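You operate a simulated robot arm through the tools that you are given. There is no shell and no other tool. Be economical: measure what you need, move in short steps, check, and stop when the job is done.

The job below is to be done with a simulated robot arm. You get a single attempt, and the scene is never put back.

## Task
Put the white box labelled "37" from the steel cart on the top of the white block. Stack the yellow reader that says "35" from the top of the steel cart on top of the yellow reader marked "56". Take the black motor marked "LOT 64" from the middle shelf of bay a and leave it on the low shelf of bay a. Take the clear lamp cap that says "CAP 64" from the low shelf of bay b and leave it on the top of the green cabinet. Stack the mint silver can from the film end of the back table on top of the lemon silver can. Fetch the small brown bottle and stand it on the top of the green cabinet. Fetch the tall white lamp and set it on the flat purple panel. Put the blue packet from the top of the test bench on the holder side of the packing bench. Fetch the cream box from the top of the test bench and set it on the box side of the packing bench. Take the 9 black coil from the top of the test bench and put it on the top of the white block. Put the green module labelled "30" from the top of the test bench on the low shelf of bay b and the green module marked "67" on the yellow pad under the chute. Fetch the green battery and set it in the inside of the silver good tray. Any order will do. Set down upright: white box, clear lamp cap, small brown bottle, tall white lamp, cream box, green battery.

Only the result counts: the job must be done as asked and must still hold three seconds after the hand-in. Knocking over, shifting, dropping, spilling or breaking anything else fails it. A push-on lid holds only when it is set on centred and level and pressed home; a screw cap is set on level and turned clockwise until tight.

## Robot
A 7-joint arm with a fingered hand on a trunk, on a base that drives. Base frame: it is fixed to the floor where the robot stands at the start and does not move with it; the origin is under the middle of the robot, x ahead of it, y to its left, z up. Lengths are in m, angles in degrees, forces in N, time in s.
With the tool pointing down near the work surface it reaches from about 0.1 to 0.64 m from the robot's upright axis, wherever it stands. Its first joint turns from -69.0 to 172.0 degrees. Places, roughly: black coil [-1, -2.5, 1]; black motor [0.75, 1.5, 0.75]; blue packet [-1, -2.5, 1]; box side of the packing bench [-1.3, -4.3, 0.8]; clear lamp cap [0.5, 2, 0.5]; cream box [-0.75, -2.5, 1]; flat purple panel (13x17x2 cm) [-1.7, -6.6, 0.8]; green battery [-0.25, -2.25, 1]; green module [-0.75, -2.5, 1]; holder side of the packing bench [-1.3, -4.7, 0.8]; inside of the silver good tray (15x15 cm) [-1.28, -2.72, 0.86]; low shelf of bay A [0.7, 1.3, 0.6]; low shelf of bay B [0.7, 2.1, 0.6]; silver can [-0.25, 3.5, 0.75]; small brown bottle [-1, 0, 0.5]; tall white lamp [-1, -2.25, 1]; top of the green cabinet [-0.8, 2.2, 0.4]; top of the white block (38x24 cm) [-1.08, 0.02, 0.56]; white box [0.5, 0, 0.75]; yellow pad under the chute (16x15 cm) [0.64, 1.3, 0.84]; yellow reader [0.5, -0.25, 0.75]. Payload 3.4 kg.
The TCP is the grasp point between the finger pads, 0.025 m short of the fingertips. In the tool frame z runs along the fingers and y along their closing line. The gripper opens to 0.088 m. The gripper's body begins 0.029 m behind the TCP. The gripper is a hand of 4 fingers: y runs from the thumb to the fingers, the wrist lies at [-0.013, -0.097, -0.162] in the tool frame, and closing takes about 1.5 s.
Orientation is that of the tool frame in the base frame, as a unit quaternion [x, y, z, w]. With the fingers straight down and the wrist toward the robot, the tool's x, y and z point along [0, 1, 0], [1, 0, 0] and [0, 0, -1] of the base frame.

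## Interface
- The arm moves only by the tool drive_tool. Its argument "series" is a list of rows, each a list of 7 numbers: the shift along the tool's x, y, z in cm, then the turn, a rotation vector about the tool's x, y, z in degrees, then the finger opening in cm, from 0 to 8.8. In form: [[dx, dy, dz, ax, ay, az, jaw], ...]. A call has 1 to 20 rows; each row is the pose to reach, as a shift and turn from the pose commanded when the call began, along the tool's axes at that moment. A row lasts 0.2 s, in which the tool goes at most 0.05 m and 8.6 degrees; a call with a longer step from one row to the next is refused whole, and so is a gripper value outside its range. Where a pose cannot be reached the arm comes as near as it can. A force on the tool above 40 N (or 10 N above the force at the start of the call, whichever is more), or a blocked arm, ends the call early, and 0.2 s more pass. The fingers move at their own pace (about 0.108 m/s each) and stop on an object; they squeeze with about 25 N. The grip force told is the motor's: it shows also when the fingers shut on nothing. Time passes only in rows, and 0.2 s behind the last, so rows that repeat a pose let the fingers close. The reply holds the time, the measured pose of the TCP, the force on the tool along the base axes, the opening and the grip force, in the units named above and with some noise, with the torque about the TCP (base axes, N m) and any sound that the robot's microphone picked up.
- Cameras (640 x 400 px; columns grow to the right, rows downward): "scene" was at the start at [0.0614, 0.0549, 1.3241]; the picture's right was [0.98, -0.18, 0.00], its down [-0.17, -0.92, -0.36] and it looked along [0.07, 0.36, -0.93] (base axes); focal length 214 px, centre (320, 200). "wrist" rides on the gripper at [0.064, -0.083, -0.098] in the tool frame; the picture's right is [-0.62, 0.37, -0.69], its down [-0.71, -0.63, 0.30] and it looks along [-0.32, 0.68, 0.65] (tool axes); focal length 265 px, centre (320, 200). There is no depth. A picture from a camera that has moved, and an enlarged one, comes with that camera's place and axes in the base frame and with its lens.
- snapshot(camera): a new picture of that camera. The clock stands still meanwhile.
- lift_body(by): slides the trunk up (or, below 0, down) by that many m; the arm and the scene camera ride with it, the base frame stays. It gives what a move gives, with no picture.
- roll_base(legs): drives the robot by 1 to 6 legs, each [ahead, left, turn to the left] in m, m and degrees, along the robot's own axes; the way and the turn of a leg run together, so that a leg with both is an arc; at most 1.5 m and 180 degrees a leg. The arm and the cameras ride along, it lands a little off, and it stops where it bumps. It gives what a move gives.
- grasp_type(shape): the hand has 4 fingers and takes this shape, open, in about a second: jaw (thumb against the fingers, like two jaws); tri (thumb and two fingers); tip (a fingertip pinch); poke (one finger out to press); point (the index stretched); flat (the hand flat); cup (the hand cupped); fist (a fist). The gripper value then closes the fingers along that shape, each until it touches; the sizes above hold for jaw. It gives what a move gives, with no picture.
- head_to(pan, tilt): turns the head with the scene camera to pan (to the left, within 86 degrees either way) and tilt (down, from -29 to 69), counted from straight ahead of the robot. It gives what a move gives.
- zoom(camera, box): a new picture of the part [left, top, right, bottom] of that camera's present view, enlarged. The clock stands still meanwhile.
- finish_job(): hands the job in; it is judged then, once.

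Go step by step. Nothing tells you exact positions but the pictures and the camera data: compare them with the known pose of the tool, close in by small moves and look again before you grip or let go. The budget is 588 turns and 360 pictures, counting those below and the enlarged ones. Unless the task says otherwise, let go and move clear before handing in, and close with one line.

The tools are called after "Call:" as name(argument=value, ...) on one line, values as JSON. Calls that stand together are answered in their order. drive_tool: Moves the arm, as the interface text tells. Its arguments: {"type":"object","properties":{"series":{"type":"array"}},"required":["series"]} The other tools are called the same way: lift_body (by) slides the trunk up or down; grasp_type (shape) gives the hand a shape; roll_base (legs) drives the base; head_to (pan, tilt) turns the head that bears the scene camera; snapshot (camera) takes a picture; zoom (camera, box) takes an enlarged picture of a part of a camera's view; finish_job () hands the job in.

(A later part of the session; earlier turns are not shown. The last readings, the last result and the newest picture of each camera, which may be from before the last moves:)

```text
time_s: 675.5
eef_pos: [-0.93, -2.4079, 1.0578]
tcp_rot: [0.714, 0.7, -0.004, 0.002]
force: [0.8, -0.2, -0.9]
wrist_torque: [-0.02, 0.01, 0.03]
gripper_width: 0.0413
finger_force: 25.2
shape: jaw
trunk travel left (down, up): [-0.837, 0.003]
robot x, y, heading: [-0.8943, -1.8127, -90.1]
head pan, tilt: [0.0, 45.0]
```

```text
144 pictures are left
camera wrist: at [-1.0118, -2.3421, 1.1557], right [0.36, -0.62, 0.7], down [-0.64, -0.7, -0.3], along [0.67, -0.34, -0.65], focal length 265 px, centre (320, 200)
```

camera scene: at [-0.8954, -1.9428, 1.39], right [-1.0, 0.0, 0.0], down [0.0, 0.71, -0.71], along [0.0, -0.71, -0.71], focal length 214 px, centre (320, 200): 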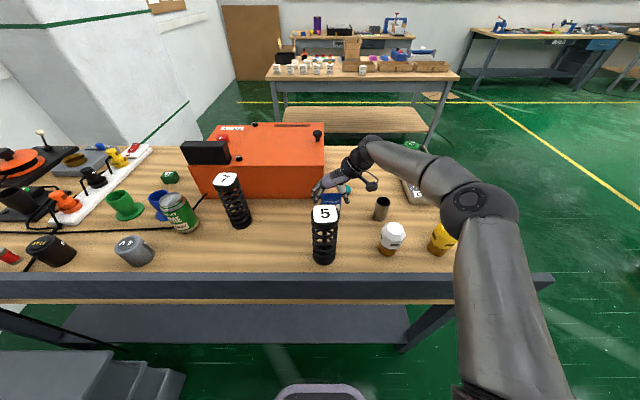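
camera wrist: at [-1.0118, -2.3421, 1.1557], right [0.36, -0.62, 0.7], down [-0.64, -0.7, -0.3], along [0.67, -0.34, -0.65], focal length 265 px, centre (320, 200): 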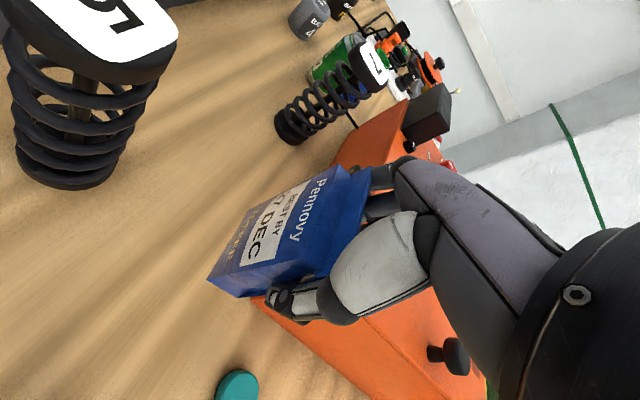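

Packet held. I lift a bit more, shift west away from coil 5, then drive to the packing bench's south side.

Call:
drive_tool(series=[[0, 0, -2, 0, 0, 0, 4], [0, 0, -4, 0, 0, 0, 4], [0, 0, -4, 0, 0, 0, 4]])

Call:
roll_base(legs=[[0, -0.22, 0], [-0.28, 0, 0], [0, -0.4, 0], [0.15, -0.38, 0], [1.4, 0, 0], [0.3, -0.6, 0]])

Call:
head_to(pan=10, tilt=30)

Call:
snapshot(camera="scene")

```text
time_s: 676.2
eef_pos: [-0.9288, -2.4072, 1.0987]
tcp_rot: [0.714, 0.7, -0.004, 0.003]
force: [-0.3, 0.5, -0.4]
wrist_torque: [0.01, 0.01, -0.01]
gripper_width: 0.0416
finger_force: 24.8
shape: jaw
trunk travel left (down, up): [-0.837, 0.003]
robot x, y, heading: [-0.895, -1.8117, -89.6]
head pan, tilt: [0.0, 45.0]
```

```text
time_s: 693.7
eef_pos: [-2.5697, -3.9697, 1.0987]
tcp_rot: [0.724, 0.689, -0.004, 0.002]
force: [0.2, -0.8, -0.2]
wrist_torque: [-0.01, 0.02, 0.01]
gripper_width: 0.0415
finger_force: 25.1
shape: jaw
trunk travel left (down, up): [-0.837, 0.003]
robot x, y, heading: [-2.517, -3.3748, -91.7]
head pan, tilt: [0.0, 45.0]
```

```text
time_s: 694.4
eef_pos: [-2.5675, -3.9697, 1.0984]
tcp_rot: [0.724, 0.689, -0.005, 0.002]
force: [0.7, 0.3, -0.1]
wrist_torque: [-0.01, 0.0, -0.01]
gripper_width: 0.0417
finger_force: 24.7
shape: jaw
trunk travel left (down, up): [-0.837, 0.003]
robot x, y, heading: [-2.5246, -3.3761, -91.8]
head pan, tilt: [10.0, 30.0]
```

```text
143 pictures are left
camera scene: at [-2.5057, -3.5156, 1.5375], right [-0.99, -0.14, 0.0], down [-0.07, 0.5, -0.87], along [0.12, -0.86, -0.5], focal length 214 px, centre (320, 200)
```

scene: 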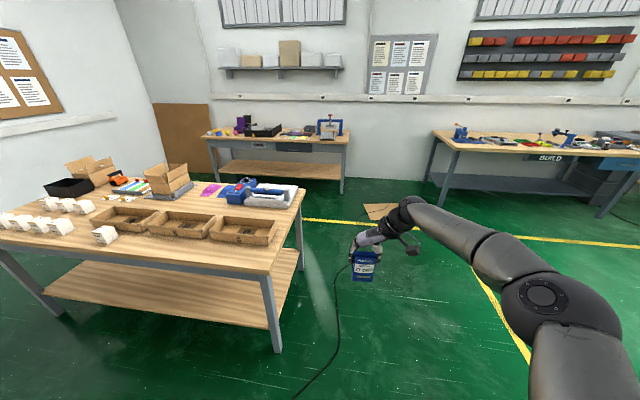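

I turn to heading 90° here in the open and back down past the bench end, then go east along its south side.

Call:
roll_base(legs=[[0, 0, -90], [0, 0, -88.2], [-1.1, 0.08, 0], [-1.0, 0, 0], [0, -0.6, 0]])

Call:
head_to(pan=-20, tilt=35)

Call:
snapshot(camera="scene")

```text
time_s: 715.5
eef_pos: [-1.8861, -4.8793, 1.0981]
tcp_rot: [0.724, -0.69, -0.002, -0.005]
force: [0.5, -0.7, -1.0]
wrist_torque: [0.02, 0.0, -0.01]
gripper_width: 0.0413
finger_force: 24.7
shape: jaw
trunk travel left (down, up): [-0.837, 0.003]
robot x, y, heading: [-1.8755, -5.4767, 94.0]
head pan, tilt: [10.0, 30.0]
```

```text
time_s: 716.5
eef_pos: [-1.8868, -4.88, 1.0978]
tcp_rot: [0.724, -0.69, -0.002, -0.004]
force: [-0.6, 0.1, -1.2]
wrist_torque: [0.0, 0.05, -0.02]
gripper_width: 0.0412
finger_force: 25.6
shape: jaw
trunk travel left (down, up): [-0.837, 0.003]
robot x, y, heading: [-1.8798, -5.4767, 94.1]
head pan, tilt: [-20.0, 35.0]
```

```text
142 pictures are left
camera scene: at [-1.8563, -5.3401, 1.5298], right [0.96, -0.28, 0.0], down [-0.16, -0.55, -0.82], along [0.23, 0.79, -0.57], focal length 214 px, centre (320, 200)
```

scene: 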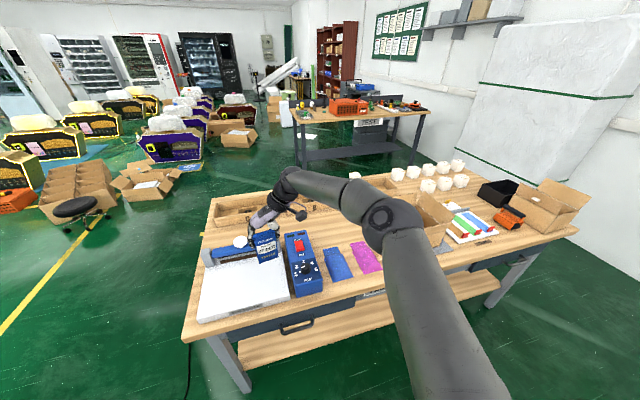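

Call:
zoom(camera="scene", box=[180, 160, 600, 360])

Call:
snapshot(camera="wrist")

```text
1.52 times, centred on (390, 260) of scene
camera zoom: at [-1.8563, -5.3401, 1.5298], right [0.96, -0.28, 0.0], down [-0.16, -0.55, -0.82], along [0.23, 0.79, -0.57], focal length 327 px, centre (213, 109)
```

zoom: 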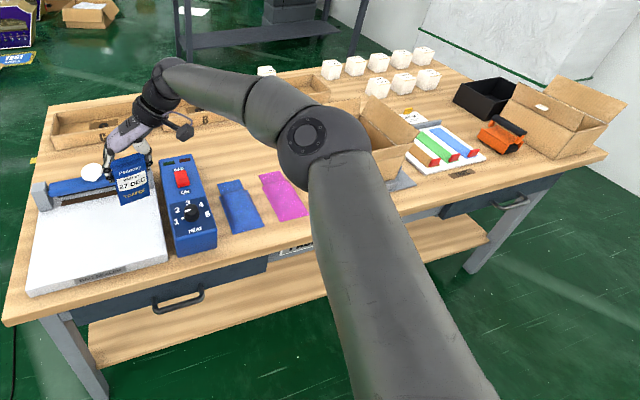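

```text
140 pictures are left
camera wrist: at [-1.8004, -4.9408, 1.1967], right [-0.4, 0.59, 0.7], down [0.6, 0.75, -0.3], along [-0.7, 0.3, -0.65], focal length 265 px, centre (320, 200)
```

wrist: 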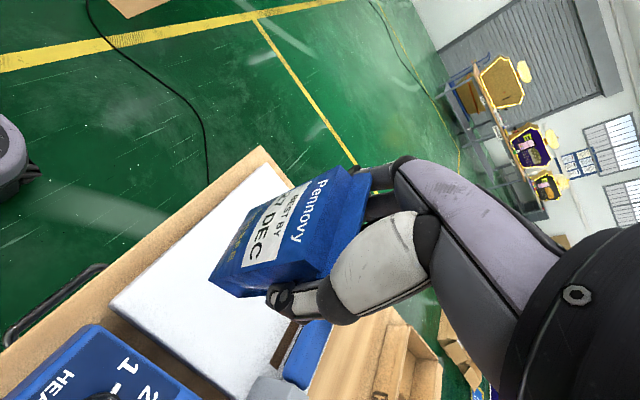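

I rotate the hand back to the natural yaw, then close in on a free spot at about (-1.53,-4.635) on the south (holder) half.

Call:
drive_tool(series=[[0, 0, 0, 0, 0, 8, 4], [0, 0, 0, 0, 0, 16, 4], [0, 0, 0, 0, 0, 24, 4], [0, 0, 0, 0, 0, 32, 4], [0, 0, 0, 0, 0, 40, 4], [0, 0, 0, 0, 0, 48, 4], [0, 0, 0, 0, 0, 56, 4], [0, 0, 0, 0, 0, 64, 4], [0, 0, 0, 0, 0, 72, 4], [0, 0, 0, 0, 0, 80, 4], [0, 0, 0, 0, 0, 88, 4], [0, 0, 0, 0, 0, 92, 4], [0, 0, 0, 0, 0, 92, 4]])

Call:
roll_base(legs=[[0, -0.3, -4], [0.25, 0, 0]])

Call:
snapshot(camera="wrist")

Call:
snapshot(camera="scene")

```text
time_s: 719.2
eef_pos: [-1.8798, -4.875, 1.1054]
tcp_rot: [0.005, 1.0, 0.007, -0.016]
force: [-0.2, 0.1, -0.6]
wrist_torque: [0.0, 0.0, -0.02]
gripper_width: 0.0411
finger_force: 25.3
shape: jaw
trunk travel left (down, up): [-0.837, 0.003]
robot x, y, heading: [-1.8815, -5.4734, 93.7]
head pan, tilt: [-20.0, 35.0]
```

```text
time_s: 722.7
eef_pos: [-1.5277, -4.6232, 1.1032]
tcp_rot: [0.046, 0.999, 0.003, -0.015]
force: [-0.4, 1.0, -0.3]
wrist_torque: [-0.01, 0.0, -0.02]
gripper_width: 0.0413
finger_force: 24.8
shape: jaw
trunk travel left (down, up): [-0.837, 0.003]
robot x, y, heading: [-1.5766, -5.222, 89.1]
head pan, tilt: [-20.0, 35.0]
```

```text
139 pictures are left
camera wrist: at [-1.5963, -4.703, 1.2027], right [0.67, 0.3, 0.68], down [0.65, -0.69, -0.33], along [0.37, 0.66, -0.66], focal length 265 px, centre (320, 200)
```

wrist: 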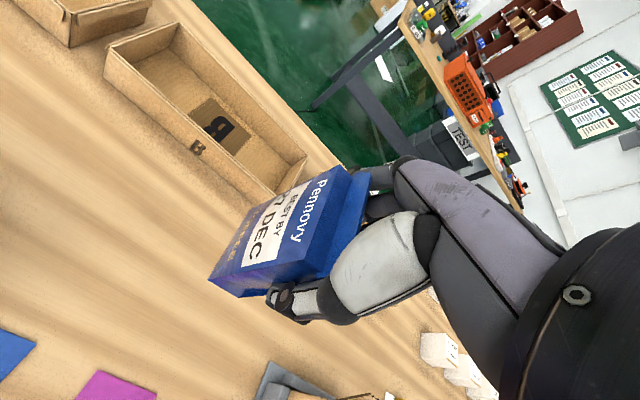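

```text
138 pictures are left
camera scene: at [-1.5432, -5.0893, 1.5298], right [0.93, -0.36, 0.0], down [-0.2, -0.54, -0.82], along [0.29, 0.77, -0.57], focal length 214 px, centre (320, 200)
```

scene: 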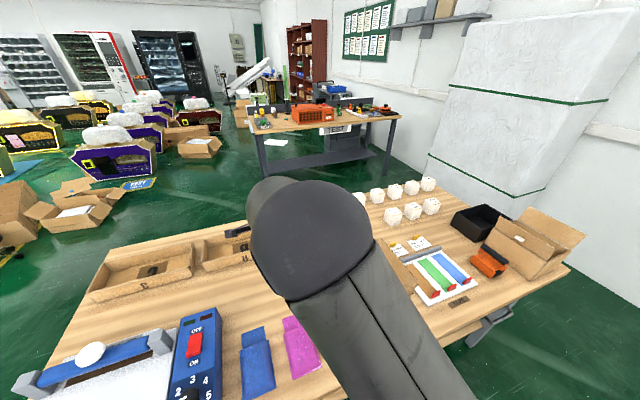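

Call:
drive_tool(series=[[0, -0.7, 0, 0.3, -1.7, 0, 4], [0, -1.4, 0, 0.3, -1.7, 0, 4], [0, -1.4, 0, 0.3, -1.7, 0, 4]])

Call:
lift_body(by=-0.2)

Call:
snapshot(camera="wrist")

Call:
snapshot(camera="scene")

```text
time_s: 723.5
eef_pos: [-1.519, -4.6358, 1.1059]
tcp_rot: [0.056, 0.998, -0.001, -0.011]
force: [-0.5, 0.6, -1.6]
wrist_torque: [0.0, -0.01, -0.04]
gripper_width: 0.0411
finger_force: 25.3
shape: jaw
trunk travel left (down, up): [-0.837, 0.003]
robot x, y, heading: [-1.573, -5.2229, 89.1]
head pan, tilt: [-20.0, 35.0]
```

```text
time_s: 725.7
eef_pos: [-1.5245, -4.6368, 0.9085]
tcp_rot: [0.053, 0.999, 0.002, -0.012]
force: [0.3, 0.8, -0.4]
wrist_torque: [0.01, -0.02, -0.02]
gripper_width: 0.0412
finger_force: 25.1
shape: jaw
trunk travel left (down, up): [-0.637, 0.203]
robot x, y, heading: [-1.5786, -5.2248, 89.4]
head pan, tilt: [-20.0, 35.0]
```

```text
137 pictures are left
camera wrist: at [-1.5937, -4.713, 1.0076], right [0.67, 0.3, 0.68], down [0.64, -0.7, -0.32], along [0.38, 0.65, -0.66], focal length 265 px, centre (320, 200)
```

wrist: 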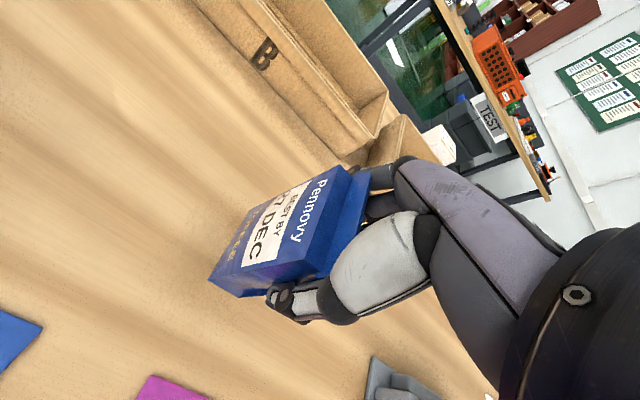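

```text
136 pictures are left
camera scene: at [-1.5432, -5.0893, 1.3298], right [0.93, -0.36, 0.0], down [-0.2, -0.54, -0.82], along [0.29, 0.77, -0.57], focal length 214 px, centre (320, 200)
```

scene: 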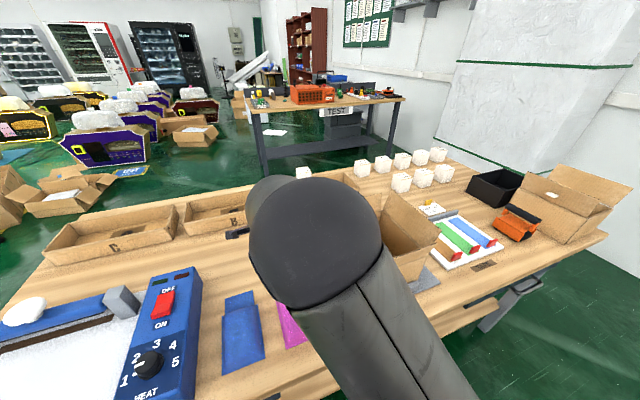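

Call:
drive_tool(series=[[0, 0, 1, 0, 0, 0, 4], [0, 0, 2, 0, 0, 0, 4], [0, 0, 2.7, 0, 0, 0, 4], [0, 0, 3.1, 0, 0, 0, 4], [0, 0, 3.5, 0, 0, 0, 4], [0, 0, 3.5, 0, 0, 0, 4]])

```text
time_s: 727.1
eef_pos: [-1.5221, -4.6342, 0.8756]
tcp_rot: [0.059, 0.998, 0.003, -0.02]
force: [0.3, -0.2, -0.5]
wrist_torque: [0.0, -0.02, 0.02]
gripper_width: 0.0412
finger_force: 25.2
shape: jaw
trunk travel left (down, up): [-0.637, 0.203]
robot x, y, heading: [-1.5775, -5.2197, 89.2]
head pan, tilt: [-20.0, 35.0]
```

Call:
lift_body(by=-0.008)

```text
time_s: 727.6
eef_pos: [-1.52, -4.633, 0.8702]
tcp_rot: [0.06, 0.998, 0.009, -0.018]
force: [-2.2, 3.0, 26.4]
wrist_torque: [-0.38, 0.1, -0.02]
gripper_width: 0.0409
finger_force: 24.9
shape: jaw
trunk travel left (down, up): [-0.629, 0.211]
robot x, y, heading: [-1.5748, -5.218, 89.1]
head pan, tilt: [-20.0, 35.0]
```

Call:
lift_body(by=0.003)

Call:
drive_tool(series=[[0, 0, 0, 0, 0, 0, 5], [0, 0, 0, 0, 0, 0, 6.5], [0, 0, 0, 0, 0, 0, 8.8], [0, 0, 0, 0, 0, 0, 8.8], [0, 0, 0, 0, 0, 0, 8.8], [0, 0, 0, 0, 0, 0, 8.8]])

Call:
lift_body(by=0.2)

Call:
snapshot(camera="wrist")

```text
time_s: 728.1
eef_pos: [-1.5194, -4.6343, 0.8721]
tcp_rot: [0.06, 0.998, 0.004, -0.018]
force: [-2.6, 6.3, 23.9]
wrist_torque: [-0.09, 0.06, -0.01]
gripper_width: 0.0404
finger_force: 24.6
shape: jaw
trunk travel left (down, up): [-0.632, 0.208]
robot x, y, heading: [-1.5718, -5.2233, 89.2]
head pan, tilt: [-20.0, 35.0]
```

```text
time_s: 729.5
eef_pos: [-1.5189, -4.6338, 0.8671]
tcp_rot: [0.06, 0.998, -0.001, -0.017]
force: [-0.3, 0.8, -0.8]
wrist_torque: [0.02, 0.02, -0.01]
gripper_width: 0.0878
finger_force: 0.0
shape: jaw
trunk travel left (down, up): [-0.632, 0.208]
robot x, y, heading: [-1.5781, -5.2277, 89.1]
head pan, tilt: [-20.0, 35.0]
```

```text
time_s: 731.7
eef_pos: [-1.5189, -4.6345, 1.0672]
tcp_rot: [0.059, 0.998, 0.001, -0.017]
force: [-0.4, -0.6, -0.7]
wrist_torque: [-0.01, -0.02, 0.03]
gripper_width: 0.0881
finger_force: 0.1
shape: jaw
trunk travel left (down, up): [-0.832, 0.008]
robot x, y, heading: [-1.5796, -5.2216, 88.9]
head pan, tilt: [-20.0, 35.0]
```

```text
135 pictures are left
camera wrist: at [-1.5902, -4.71, 1.1686], right [0.68, 0.29, 0.67], down [0.62, -0.71, -0.33], along [0.38, 0.64, -0.67], focal length 265 px, centre (320, 200)
```

wrist: 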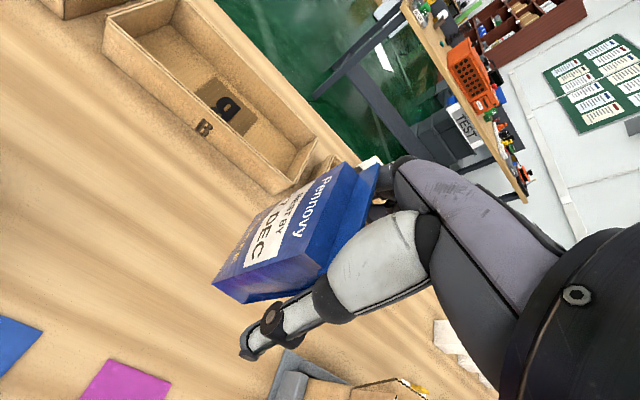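

The packet came up with the open hand — it seems wedged. I take a closer look before moving.

Call:
zoom(camera="wrist", box=[200, 140, 440, 320])

Call:
head_to(pan=5, tilt=45)

Call:
snapshot(camera="scene")

```text
2.22 times, centred on (320, 230) of wrist
camera zoom: at [-1.5902, -4.71, 1.1686], right [0.68, 0.29, 0.67], down [0.62, -0.71, -0.33], along [0.38, 0.64, -0.67], focal length 590 px, centre (320, 133)
```

zoom: 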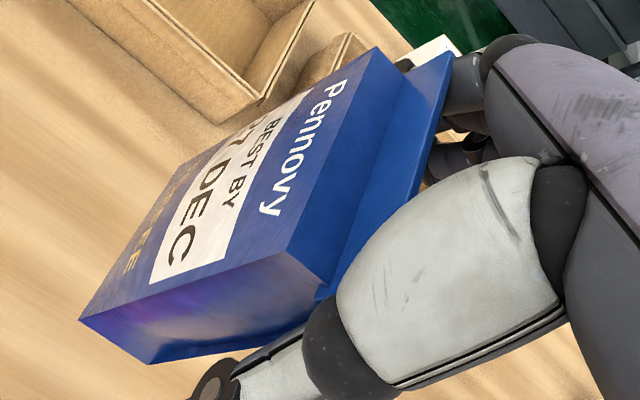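

```text
time_s: 732.6
eef_pos: [-1.5206, -4.6343, 1.0671]
tcp_rot: [0.06, 0.998, 0.001, -0.017]
force: [0.2, 0.3, -0.9]
wrist_torque: [-0.01, -0.02, -0.01]
gripper_width: 0.088
finger_force: 0.0
shape: jaw
trunk travel left (down, up): [-0.832, 0.008]
robot x, y, heading: [-1.5766, -5.2225, 89.1]
head pan, tilt: [5.0, 45.0]
```

```text
133 pictures are left
camera scene: at [-1.5803, -5.0903, 1.51], right [1.0, 0.07, 0.0], down [0.05, -0.71, -0.71], along [-0.05, 0.71, -0.71], focal length 214 px, centre (320, 200)
```

scene: 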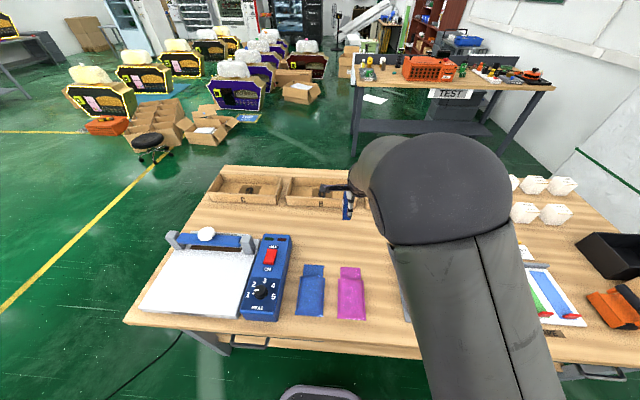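

The packet's fin is wedged in the hand's base. I lower it back to the table and then spread the hand with the "flat" shape to free it.

Call:
lift_body(by=-0.19)

Call:
snapshot(camera="wrist")

```text
time_s: 734.7
eef_pos: [-1.52, -4.6341, 0.8776]
tcp_rot: [0.059, 0.998, 0.002, -0.017]
force: [0.8, 0.0, -0.6]
wrist_torque: [0.06, -0.01, -0.03]
gripper_width: 0.0878
finger_force: 0.1
shape: jaw
trunk travel left (down, up): [-0.642, 0.198]
robot x, y, heading: [-1.5748, -5.2204, 89.4]
head pan, tilt: [5.0, 45.0]
```

```text
132 pictures are left
camera wrist: at [-1.5902, -4.7101, 0.9787], right [0.68, 0.29, 0.67], down [0.62, -0.71, -0.33], along [0.38, 0.64, -0.67], focal length 265 px, centre (320, 200)
```

wrist: 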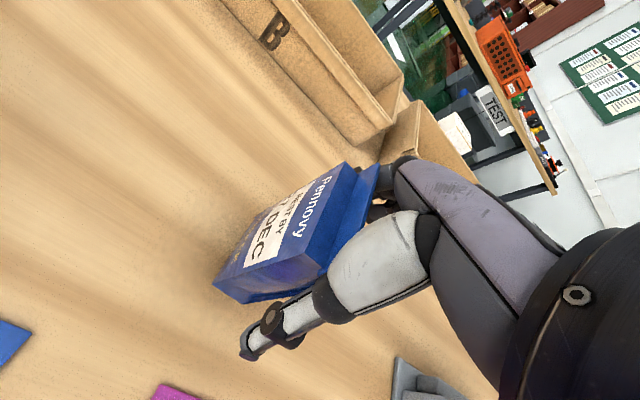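

Call:
lift_body(by=-0.007)

Call:
grasp_type(shape="flat")

Call:
snapshot(camera="wrist")

```text
time_s: 735.2
eef_pos: [-1.5204, -4.6338, 0.8694]
tcp_rot: [0.059, 0.998, 0.0, -0.018]
force: [-0.6, -0.6, -0.8]
wrist_torque: [-0.01, 0.01, 0.02]
gripper_width: 0.0879
finger_force: 0.0
shape: jaw
trunk travel left (down, up): [-0.635, 0.205]
robot x, y, heading: [-1.5749, -5.2243, 89.2]
head pan, tilt: [5.0, 45.0]
```

```text
time_s: 736.1
eef_pos: [-1.5196, -4.6341, 0.8712]
tcp_rot: [0.059, 0.998, 0.0, -0.018]
force: [-0.1, 0.5, 0.8]
wrist_torque: [-0.02, 0.0, 0.0]
gripper_width: 0.0
finger_force: 0.0
shape: flat
trunk travel left (down, up): [-0.635, 0.205]
robot x, y, heading: [-1.5751, -5.2225, 89.2]
head pan, tilt: [5.0, 45.0]
```

```text
131 pictures are left
camera wrist: at [-1.5902, -4.7102, 0.9715], right [0.68, 0.29, 0.67], down [0.62, -0.71, -0.33], along [0.38, 0.64, -0.67], focal length 265 px, centre (320, 200)
```

wrist: 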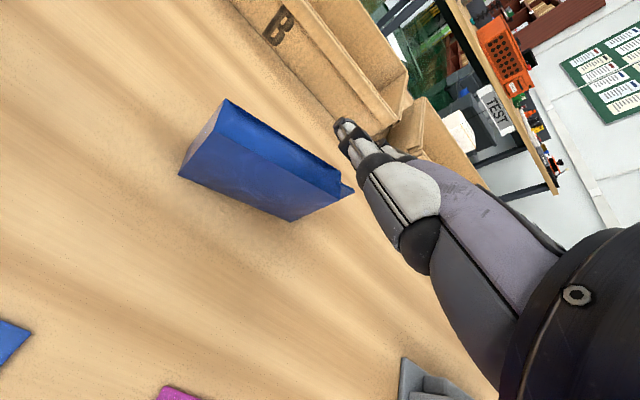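

The packet dropped and now lies on the bench, a bit too far north. I raise the hand and look.

Call:
lift_body(by=0.2)

Call:
grasp_type(shape="jaw")

Call:
snapshot(camera="wrist")

Call:
head_to(pan=35, tilt=45)

Call:
snapshot(camera="scene")

```text
time_s: 738.3
eef_pos: [-1.5193, -4.634, 1.0706]
tcp_rot: [0.06, 0.998, 0.0, -0.017]
force: [0.7, 0.7, -0.4]
wrist_torque: [0.01, -0.01, 0.01]
gripper_width: 0.0
finger_force: 0.0
shape: flat
trunk travel left (down, up): [-0.835, 0.005]
robot x, y, heading: [-1.5786, -5.221, 89.6]
head pan, tilt: [5.0, 45.0]
```

```text
time_s: 739.2
eef_pos: [-1.5191, -4.6348, 1.0712]
tcp_rot: [0.059, 0.998, 0.0, -0.017]
force: [0.2, 0.4, 0.1]
wrist_torque: [0.02, 0.02, -0.02]
gripper_width: 0.0876
finger_force: 0.1
shape: jaw
trunk travel left (down, up): [-0.835, 0.005]
robot x, y, heading: [-1.5762, -5.2201, 89.2]
head pan, tilt: [5.0, 45.0]
```

```text
130 pictures are left
camera wrist: at [-1.5902, -4.7102, 1.1716], right [0.68, 0.29, 0.67], down [0.62, -0.71, -0.33], along [0.38, 0.64, -0.67], focal length 265 px, centre (320, 200)
```

wrist: 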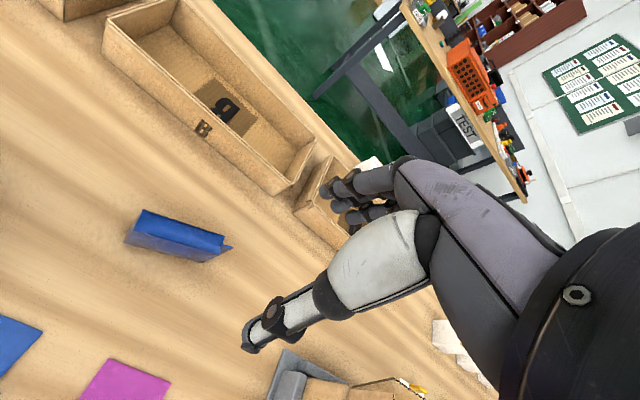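

```text
time_s: 740.2
eef_pos: [-1.521, -4.6332, 1.0708]
tcp_rot: [0.059, 0.998, 0.001, -0.017]
force: [0.2, -0.1, 0.2]
wrist_torque: [0.01, 0.01, 0.0]
gripper_width: 0.0879
finger_force: 0.0
shape: jaw
trunk travel left (down, up): [-0.835, 0.005]
robot x, y, heading: [-1.5775, -5.2244, 89.2]
head pan, tilt: [35.0, 45.0]
```

```text
129 pictures are left
camera scene: at [-1.6201, -5.1043, 1.513], right [0.83, 0.56, 0.0], down [0.4, -0.59, -0.71], along [-0.4, 0.59, -0.71], focal length 214 px, centre (320, 200)
```

scene: 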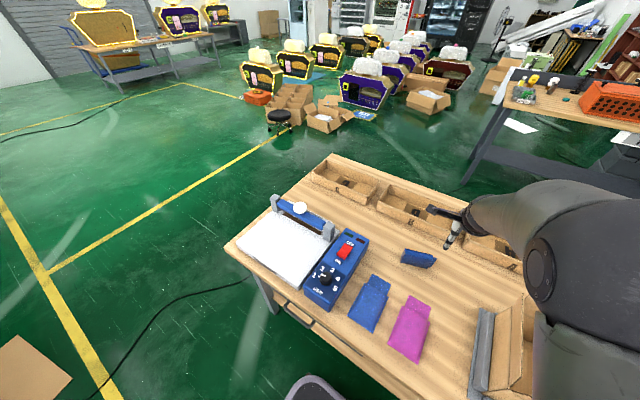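

Call:
zoom(camera="scene", box=[370, 220, 466, 280])

Call:
zoom(camera="wrist", box=[100, 190, 260, 290])

```text
6.67 times, centred on (418, 250) of scene
camera zoom: at [-1.6201, -5.1043, 1.513], right [0.83, 0.56, 0.0], down [0.4, -0.59, -0.71], along [-0.4, 0.59, -0.71], focal length 1430 px, centre (-333, -133)
```

zoom: 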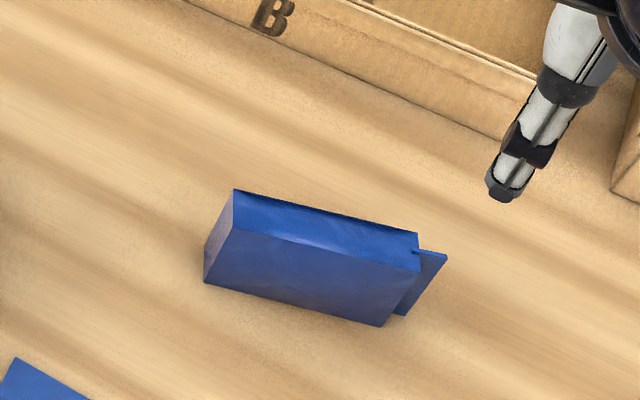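

```text
4.00 times, centred on (180, 240) of wrist
camera zoom: at [-1.5902, -4.7101, 1.1716], right [0.68, 0.29, 0.67], down [0.62, -0.71, -0.33], along [0.38, 0.64, -0.67], focal length 1062 px, centre (880, 40)
```

zoom: 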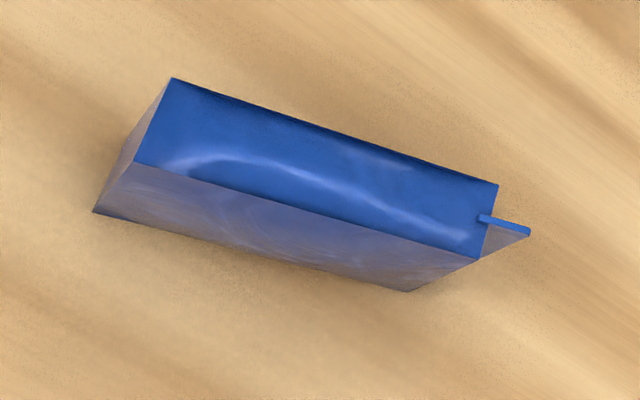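

The packet lies on its narrow edge, centred at about (-1.56,-4.591). I regrip it across its thickness and move it further onto the holder side.

Call:
drive_tool(series=[[1.1, 0.9, 0, 0, -0.5, -7, 8.8], [2.2, 1.8, 0, 0, -1, -14, 8.8], [3.3, 2.7, 0, 0, -1.5, -21, 8.8], [4.4, 3.7, 0, 0, -2, -28, 8.8], [4.4, 3.7, 0, 0, -2, -28, 8.8], [4.4, 3.7, 0, 0, -2, -28, 8.8]])

Call:
lift_body(by=-0.15)

Call:
snapshot(camera="wrist")

```text
time_s: 741.6
eef_pos: [-1.5705, -4.5969, 1.0662]
tcp_rot: [-0.198, 0.98, 0.0, 0.018]
force: [0.3, 0.0, 0.6]
wrist_torque: [0.01, 0.02, -0.02]
gripper_width: 0.0879
finger_force: 0.1
shape: jaw
trunk travel left (down, up): [-0.835, 0.005]
robot x, y, heading: [-1.5759, -5.2245, 89.2]
head pan, tilt: [35.0, 45.0]
```

```text
time_s: 743.3
eef_pos: [-1.5712, -4.5969, 0.917]
tcp_rot: [-0.197, 0.98, 0.0, 0.017]
force: [-0.3, 0.6, 0.0]
wrist_torque: [0.0, 0.02, 0.01]
gripper_width: 0.0877
finger_force: 0.1
shape: jaw
trunk travel left (down, up): [-0.685, 0.155]
robot x, y, heading: [-1.5759, -5.2237, 89.3]
head pan, tilt: [35.0, 45.0]
```

```text
126 pictures are left
camera wrist: at [-1.6011, -4.7002, 1.0136], right [0.4, 0.57, 0.71], down [0.91, -0.3, -0.27], along [0.06, 0.76, -0.65], focal length 265 px, centre (320, 200)
```

wrist: 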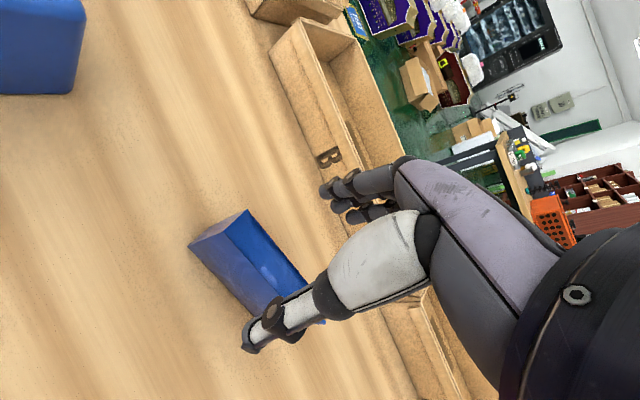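

Call:
drive_tool(series=[[-0.7, 0.1, 0, 0, 2, 0, 8.8], [-0.7, 0.1, 0, 0, 2, 0, 8.8], [-0.7, 0.1, 0, 0, 2, 0, 8.8]])

Call:
lift_body(by=-0.082)

Call:
snapshot(camera="wrist")

```text
time_s: 744.1
eef_pos: [-1.5651, -4.5917, 0.917]
tcp_rot: [-0.197, 0.98, -0.003, 0.001]
force: [-0.3, -0.1, 0.2]
wrist_torque: [0.0, -0.01, 0.03]
gripper_width: 0.0875
finger_force: 0.0
shape: jaw
trunk travel left (down, up): [-0.685, 0.155]
robot x, y, heading: [-1.5777, -5.2234, 89.4]
head pan, tilt: [35.0, 45.0]
```

```text
time_s: 745.3
eef_pos: [-1.565, -4.593, 0.8346]
tcp_rot: [-0.197, 0.98, -0.004, 0.0]
force: [0.2, -0.4, -0.6]
wrist_torque: [-0.02, 0.02, 0.01]
gripper_width: 0.0878
finger_force: 0.0
shape: jaw
trunk travel left (down, up): [-0.603, 0.237]
robot x, y, heading: [-1.5772, -5.2243, 89.2]
head pan, tilt: [35.0, 45.0]
```

```text
125 pictures are left
camera wrist: at [-1.5918, -4.6947, 0.9341], right [0.43, 0.58, 0.69], down [0.9, -0.31, -0.3], along [0.04, 0.75, -0.66], focal length 265 px, centre (320, 200)
```

wrist: 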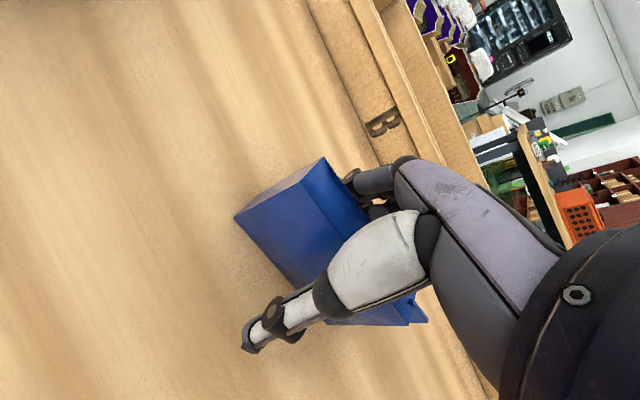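

Good. I close, lift slightly, and carry it 7 cm south.

Call:
drive_tool(series=[[0, 0, 0, 0, 0, 0, 5], [0, 0, 0, 0, 0, 0, 1.5], [0, 0, 0, 0, 0, 0, 1.5], [0, 0, 0, 0, 0, 0, 1.5], [0, 0, 0, 0, 0, 0, 1.5], [0, 0, 0, 0, 0, 0, 1.5], [0, 0, 0, 0, 0, 0, 1.5], [0, 0, 0, 0, 0, 0, 1.5]])

Call:
lift_body(by=0.03)

Call:
snapshot(camera="wrist")

```text
time_s: 747.1
eef_pos: [-1.5642, -4.5929, 0.8344]
tcp_rot: [-0.198, 0.98, -0.004, 0.001]
force: [-0.5, 0.0, -0.2]
wrist_torque: [-0.05, -0.01, -0.03]
gripper_width: 0.0286
finger_force: 24.8
shape: jaw
trunk travel left (down, up): [-0.603, 0.237]
robot x, y, heading: [-1.575, -5.2221, 89.4]
head pan, tilt: [35.0, 45.0]
```

```text
time_s: 747.9
eef_pos: [-1.5636, -4.5929, 0.8659]
tcp_rot: [-0.198, 0.98, -0.003, 0.001]
force: [-0.8, 0.8, -0.8]
wrist_torque: [-0.01, -0.02, 0.02]
gripper_width: 0.0287
finger_force: 25.0
shape: jaw
trunk travel left (down, up): [-0.633, 0.207]
robot x, y, heading: [-1.5754, -5.2194, 89.2]
head pan, tilt: [35.0, 45.0]
```

```text
124 pictures are left
camera wrist: at [-1.5917, -4.6943, 0.9638], right [0.43, 0.58, 0.69], down [0.9, -0.31, -0.3], along [0.04, 0.75, -0.66], focal length 265 px, centre (320, 200)
```

wrist: 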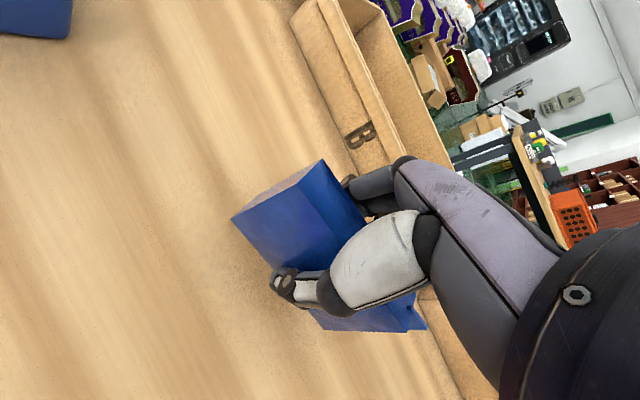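

Call:
drive_tool(series=[[-0.5, -2.5, 0, 0, 0, 0, 1.5], [-1, -5, 0, 0, 0, 0, 1.5], [-1.5, -7.4, 0, 0, 0, 0, 1.5], [-1.5, -7.4, 0, 0, 0, 0, 1.5], [-1.5, -7.4, 1.5, 0, 0, 0, 1.5], [-1.5, -7.4, 2.6, 0, 0, 0, 1.5], [-1.5, -7.4, 3.0, 0, 0, 0, 1.5], [-1.5, -7.4, 3.2, 0, 0, 0, 1.5], [-1.5, -7.4, 3.2, 0, 0, 0, 1.5]])

Call:
snapshot(camera="wrist")

```text
time_s: 749.9
eef_pos: [-1.5205, -4.653, 0.8334]
tcp_rot: [-0.197, 0.98, -0.001, 0.001]
force: [1.1, 1.1, 7.0]
wrist_torque: [0.04, -0.04, 0.05]
gripper_width: 0.0288
finger_force: 24.8
shape: jaw
trunk travel left (down, up): [-0.633, 0.207]
robot x, y, heading: [-1.5798, -5.2211, 89.1]
head pan, tilt: [35.0, 45.0]
```

```text
123 pictures are left
camera wrist: at [-1.548, -4.7565, 0.9328], right [0.43, 0.58, 0.69], down [0.9, -0.31, -0.3], along [0.04, 0.75, -0.66], focal length 265 px, centre (320, 200)
```

wrist: 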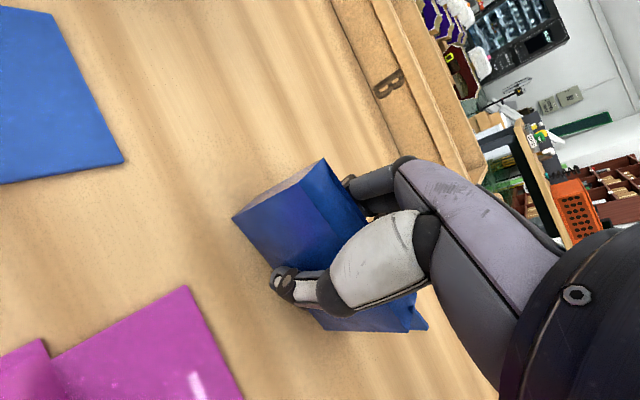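

Contact. I open only partway (to stay clear of the pink pad) and rise.

Call:
drive_tool(series=[[0, 0, 0, 0, 0, 0, 3.5], [0, 0, 0, 0, 0, 0, 4.5], [0, 0, 0, 0, 0, 0, 5.2], [0, 0, 0, 0, 0, 0, 5.2], [0, 0, 0, 0, 0, 0, 5.2], [0, 0, -1, 0, 0, 0, 5.2], [0, 0, -3, 0, 0, 0, 5.2], [0, 0, -6, 0, 0, 0, 6], [0, 0, -9, 0, 0, 0, 8.8], [0, 0, -9, 0, 0, 0, 8.8]])

Call:
lift_body(by=0.15)

Call:
snapshot(camera="wrist")

```text
time_s: 752.0
eef_pos: [-1.524, -4.6523, 0.9236]
tcp_rot: [-0.198, 0.98, -0.003, 0.0]
force: [0.7, -0.2, -0.4]
wrist_torque: [0.0, -0.01, 0.0]
gripper_width: 0.0879
finger_force: 0.1
shape: jaw
trunk travel left (down, up): [-0.633, 0.207]
robot x, y, heading: [-1.577, -5.2209, 89.3]
head pan, tilt: [35.0, 45.0]
```

```text
time_s: 753.8
eef_pos: [-1.5231, -4.6528, 1.0734]
tcp_rot: [-0.197, 0.98, -0.003, 0.001]
force: [-0.1, 0.0, 0.5]
wrist_torque: [0.03, 0.0, -0.03]
gripper_width: 0.0876
finger_force: 0.0
shape: jaw
trunk travel left (down, up): [-0.783, 0.057]
robot x, y, heading: [-1.5789, -5.2199, 89.4]
head pan, tilt: [35.0, 45.0]
```

```text
122 pictures are left
camera wrist: at [-1.5502, -4.754, 1.1721], right [0.43, 0.58, 0.69], down [0.9, -0.31, -0.3], along [0.04, 0.75, -0.66], focal length 265 px, centre (320, 200)
```

wrist: 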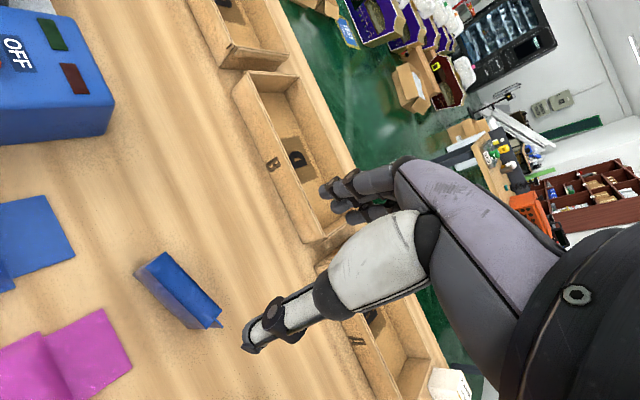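

Packet is placed. Last: the white lamp. I drive back to the north side of the test bench.

Call:
roll_base(legs=[[-0.28, 0, 0], [0, 1.08, 0], [1.1, 0, 0], [1.1, 0, 0], [0, -0.8, 0], [1.4, 0, 0]])

Call:
roll_base(legs=[[0.25, 0, 0], [0, -0.75, 0], [0, 0, -90], [0, 0, -90]])

Call:
head_to(pan=0, tilt=45)

Call:
snapshot(camera="scene")

```text
time_s: 781.6
eef_pos: [-1.6554, -1.3955, 1.074]
tcp_rot: [-0.182, 0.983, -0.003, 0.001]
force: [1.0, 0.7, -0.2]
wrist_torque: [0.04, 0.01, 0.0]
gripper_width: 0.0875
finger_force: 0.1
shape: jaw
trunk travel left (down, up): [-0.783, 0.057]
robot x, y, heading: [-1.7285, -1.9644, 87.5]
head pan, tilt: [35.0, 45.0]
```

```text
time_s: 794.9
eef_pos: [-1.0488, -2.3233, 1.073]
tcp_rot: [0.988, 0.153, 0.0, -0.003]
force: [0.5, 0.3, -0.1]
wrist_torque: [0.0, -0.02, 0.03]
gripper_width: 0.0876
finger_force: 0.1
shape: jaw
trunk travel left (down, up): [-0.783, 0.057]
robot x, y, heading: [-0.9447, -1.76, -95.8]
head pan, tilt: [35.0, 45.0]
```

```text
time_s: 795.9
eef_pos: [-1.0504, -2.3232, 1.0738]
tcp_rot: [0.988, 0.153, -0.001, -0.003]
force: [0.6, 0.3, 0.3]
wrist_torque: [0.02, 0.03, -0.02]
gripper_width: 0.0877
finger_force: 0.2
shape: jaw
trunk travel left (down, up): [-0.783, 0.057]
robot x, y, heading: [-0.9444, -1.7595, -96.0]
head pan, tilt: [0.0, 45.0]
```

```text
121 pictures are left
camera scene: at [-0.9581, -1.8923, 1.461], right [-0.99, 0.1, 0.0], down [0.07, 0.7, -0.71], along [-0.07, -0.7, -0.71], focal length 214 px, centre (320, 200)
```

scene: 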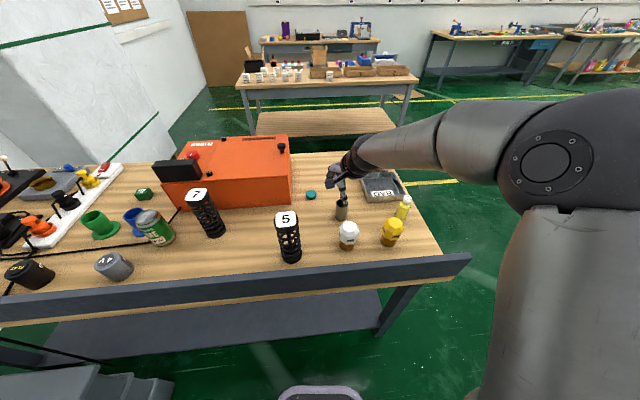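

Call:
snapshot(camera="wrist")

Call:
zoom(camera="scene", box=[310, 180, 422, 260])

```text
120 pictures are left
camera wrist: at [-1.0132, -2.2264, 1.1722], right [-0.48, -0.54, 0.69], down [-0.87, 0.39, -0.3], along [-0.1, -0.75, -0.66], focal length 265 px, centre (320, 200)
```

wrist: 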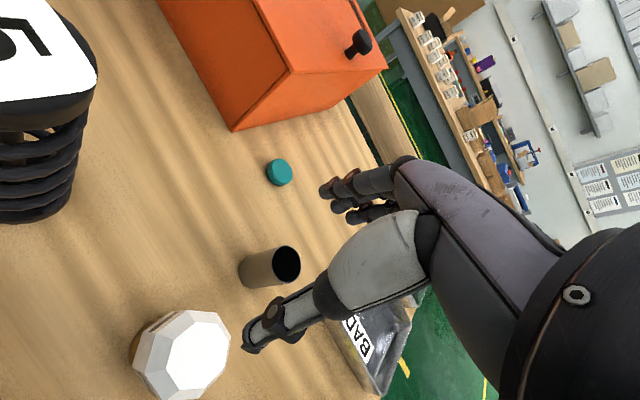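

```text
5.00 times, centred on (366, 220) of scene
camera zoom: at [-0.9581, -1.8923, 1.461], right [-0.99, 0.1, 0.0], down [0.07, 0.7, -0.71], along [-0.07, -0.7, -0.71], focal length 1072 px, centre (90, 100)
```

zoom: 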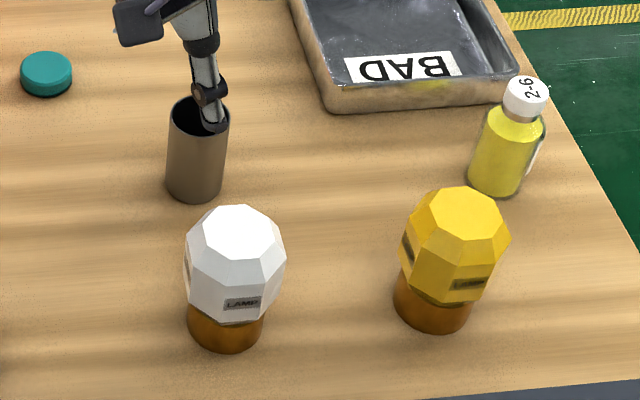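

Lamp centre ≈ (-1.087,-2.285), top z≈0.943. I centre above it and lower partway.

Call:
drive_tool(series=[[-0.8, -1.6, 0, 0, 0, 0, 8.8], [-1.6, -3.2, 0, 0, 0, 0, 8.8], [-2.3, -4.75, 0, 0, 0, 0, 8.8], [-2.3, -4.75, 0, 0, 0, 0, 8.8], [-2.3, -4.75, 0, 0, 0, 0, 8.8]])

Call:
lift_body(by=-0.08)

Call:
snapshot(camera="wrist")

```text
time_s: 797.1
eef_pos: [-1.0865, -2.2885, 1.0739]
tcp_rot: [0.988, 0.153, 0.0, -0.004]
force: [-0.4, -1.2, -0.7]
wrist_torque: [-0.05, 0.02, 0.0]
gripper_width: 0.0876
finger_force: 0.2
shape: jaw
trunk travel left (down, up): [-0.783, 0.057]
robot x, y, heading: [-0.9471, -1.7596, -95.9]
head pan, tilt: [0.0, 45.0]
```

```text
time_s: 798.3
eef_pos: [-1.0871, -2.2881, 0.9935]
tcp_rot: [0.988, 0.154, -0.001, -0.003]
force: [0.0, -0.6, 0.3]
wrist_torque: [0.03, -0.03, 0.0]
gripper_width: 0.0877
finger_force: 0.0
shape: jaw
trunk travel left (down, up): [-0.703, 0.137]
robot x, y, heading: [-0.9465, -1.7599, -95.9]
head pan, tilt: [0.0, 45.0]
```

```text
118 pictures are left
camera wrist: at [-1.0504, -2.1904, 1.0924], right [-0.48, -0.54, 0.69], down [-0.87, 0.39, -0.3], along [-0.1, -0.75, -0.66], focal length 265 px, centre (320, 200)
```

wrist: 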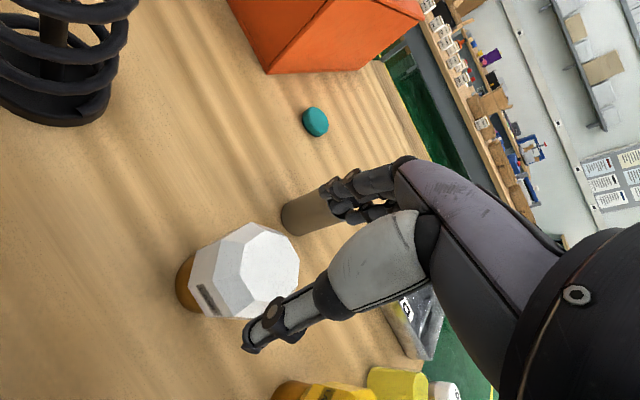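

Call:
drive_tool(series=[[-0.2, -0.4, 0, 0, 0, 0, 8.8], [-0.2, -0.4, 0, 0, 0, 0, 8.8]])

Call:
lift_body(by=-0.07)

Call:
snapshot(camera="wrist")

```text
time_s: 798.9
eef_pos: [-1.0896, -2.2861, 0.9922]
tcp_rot: [0.988, 0.154, -0.001, -0.003]
force: [-0.2, 0.4, 0.4]
wrist_torque: [-0.01, 0.0, -0.02]
gripper_width: 0.0876
finger_force: 0.1
shape: jaw
trunk travel left (down, up): [-0.703, 0.137]
robot x, y, heading: [-0.9497, -1.7634, -96.1]
head pan, tilt: [0.0, 45.0]
```

```text
time_s: 800.0
eef_pos: [-1.0898, -2.2846, 0.9247]
tcp_rot: [0.988, 0.153, 0.0, -0.002]
force: [0.6, -0.1, 1.9]
wrist_torque: [0.04, -0.01, 0.04]
gripper_width: 0.0878
finger_force: 0.1
shape: jaw
trunk travel left (down, up): [-0.633, 0.207]
robot x, y, heading: [-0.9478, -1.7636, -95.9]
head pan, tilt: [0.0, 45.0]
```

```text
117 pictures are left
camera wrist: at [-1.0531, -2.1868, 1.0224], right [-0.48, -0.54, 0.69], down [-0.87, 0.39, -0.3], along [-0.1, -0.75, -0.66], focal length 265 px, centre (320, 200)
```

wrist: 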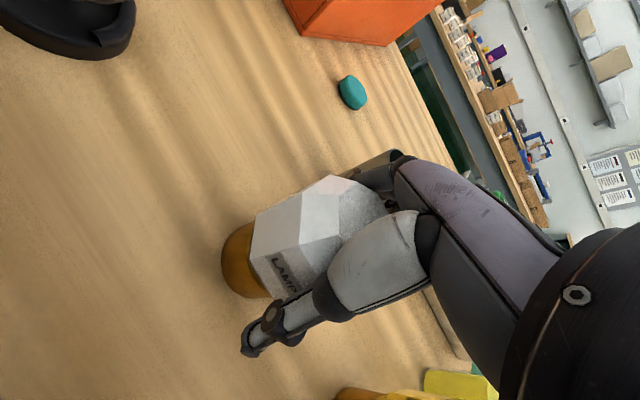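

Call:
lift_body(by=0.006)

Call:
drive_tool(series=[[0, 0, 0, 0, 0, 0, 6.5], [0, 0, 0, 0, 0, 0, 4], [0, 0, 0, 0, 0, 0, 4], [0, 0, 0, 0, 0, 0, 4], [0, 0, 0, 0, 0, 0, 4], [0, 0, 0, 0, 0, 0, 4], [0, 0, 0, 0, 0, 0, 4], [0, 0, 0, 0, 0, 0, 4]])

Call:
lift_body(by=0.2)

Call:
snapshot(camera="wrist")

```text
time_s: 800.5
eef_pos: [-1.0893, -2.2842, 0.9293]
tcp_rot: [0.988, 0.154, 0.0, -0.003]
force: [-0.5, -0.1, 0.7]
wrist_torque: [0.0, -0.01, 0.0]
gripper_width: 0.0878
finger_force: 0.0
shape: jaw
trunk travel left (down, up): [-0.639, 0.201]
robot x, y, heading: [-0.9448, -1.762, -95.7]
head pan, tilt: [0.0, 45.0]
```

```text
time_s: 802.3
eef_pos: [-1.0896, -2.284, 0.9292]
tcp_rot: [0.988, 0.153, -0.001, -0.004]
force: [-1.0, -0.2, 0.1]
wrist_torque: [0.01, -0.04, 0.0]
gripper_width: 0.0548
finger_force: 25.3
shape: jaw
trunk travel left (down, up): [-0.639, 0.201]
robot x, y, heading: [-0.9472, -1.7601, -96.2]
head pan, tilt: [0.0, 45.0]
```

```text
time_s: 804.5
eef_pos: [-1.0893, -2.2842, 1.1283]
tcp_rot: [0.988, 0.153, -0.001, -0.003]
force: [1.1, -1.3, -2.6]
wrist_torque: [-0.01, -0.02, 0.01]
gripper_width: 0.0546
finger_force: 24.9
shape: jaw
trunk travel left (down, up): [-0.839, 0.001]
robot x, y, heading: [-0.9442, -1.7611, -96.0]
head pan, tilt: [0.0, 45.0]
```

```text
116 pictures are left
camera wrist: at [-1.0532, -2.1875, 1.2279], right [-0.48, -0.54, 0.69], down [-0.87, 0.39, -0.3], along [-0.1, -0.75, -0.66], focal length 265 px, centre (320, 200)
```

wrist: 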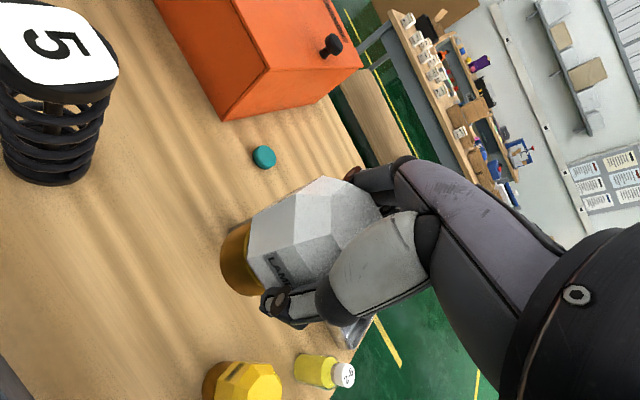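

Lamp held. I drive to the back table with the purple panel.

Call:
roll_base(legs=[[-0.22, 0, 6], [0, -0.55, 0], [0.12, -0.4, 0], [1.45, 0, 0], [0.3, -0.7, 0], [1.3, 0, 0]])

Call:
head_to(pan=25, tilt=30)

Call:
snapshot(camera="scene")

```text
time_s: 827.5
eef_pos: [-2.5709, -5.2116, 1.1282]
tcp_rot: [0.974, 0.228, -0.001, -0.003]
force: [-0.3, 0.4, -0.5]
wrist_torque: [0.04, -0.03, -0.01]
gripper_width: 0.0547
finger_force: 24.7
shape: jaw
trunk travel left (down, up): [-0.839, 0.001]
robot x, y, heading: [-2.5047, -4.6735, -87.3]
head pan, tilt: [0.0, 45.0]
```

```text
time_s: 828.4
eef_pos: [-2.5705, -5.2118, 1.1288]
tcp_rot: [0.974, 0.228, -0.001, -0.004]
force: [0.3, -0.4, -2.4]
wrist_torque: [0.0, -0.01, 0.03]
gripper_width: 0.0544
finger_force: 24.5
shape: jaw
trunk travel left (down, up): [-0.839, 0.001]
robot x, y, heading: [-2.5098, -4.6713, -87.1]
head pan, tilt: [25.0, 30.0]
```

```text
115 pictures are left
camera scene: at [-2.4635, -4.8031, 1.5395], right [-0.89, -0.47, 0.0], down [-0.23, 0.44, -0.87], along [0.4, -0.77, -0.5], focal length 214 px, centre (320, 200)
```

scene: 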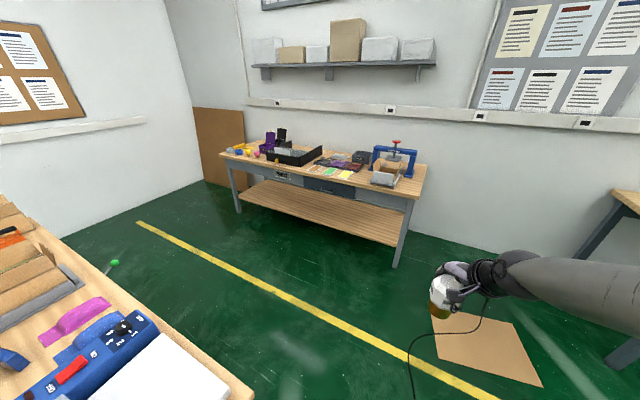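

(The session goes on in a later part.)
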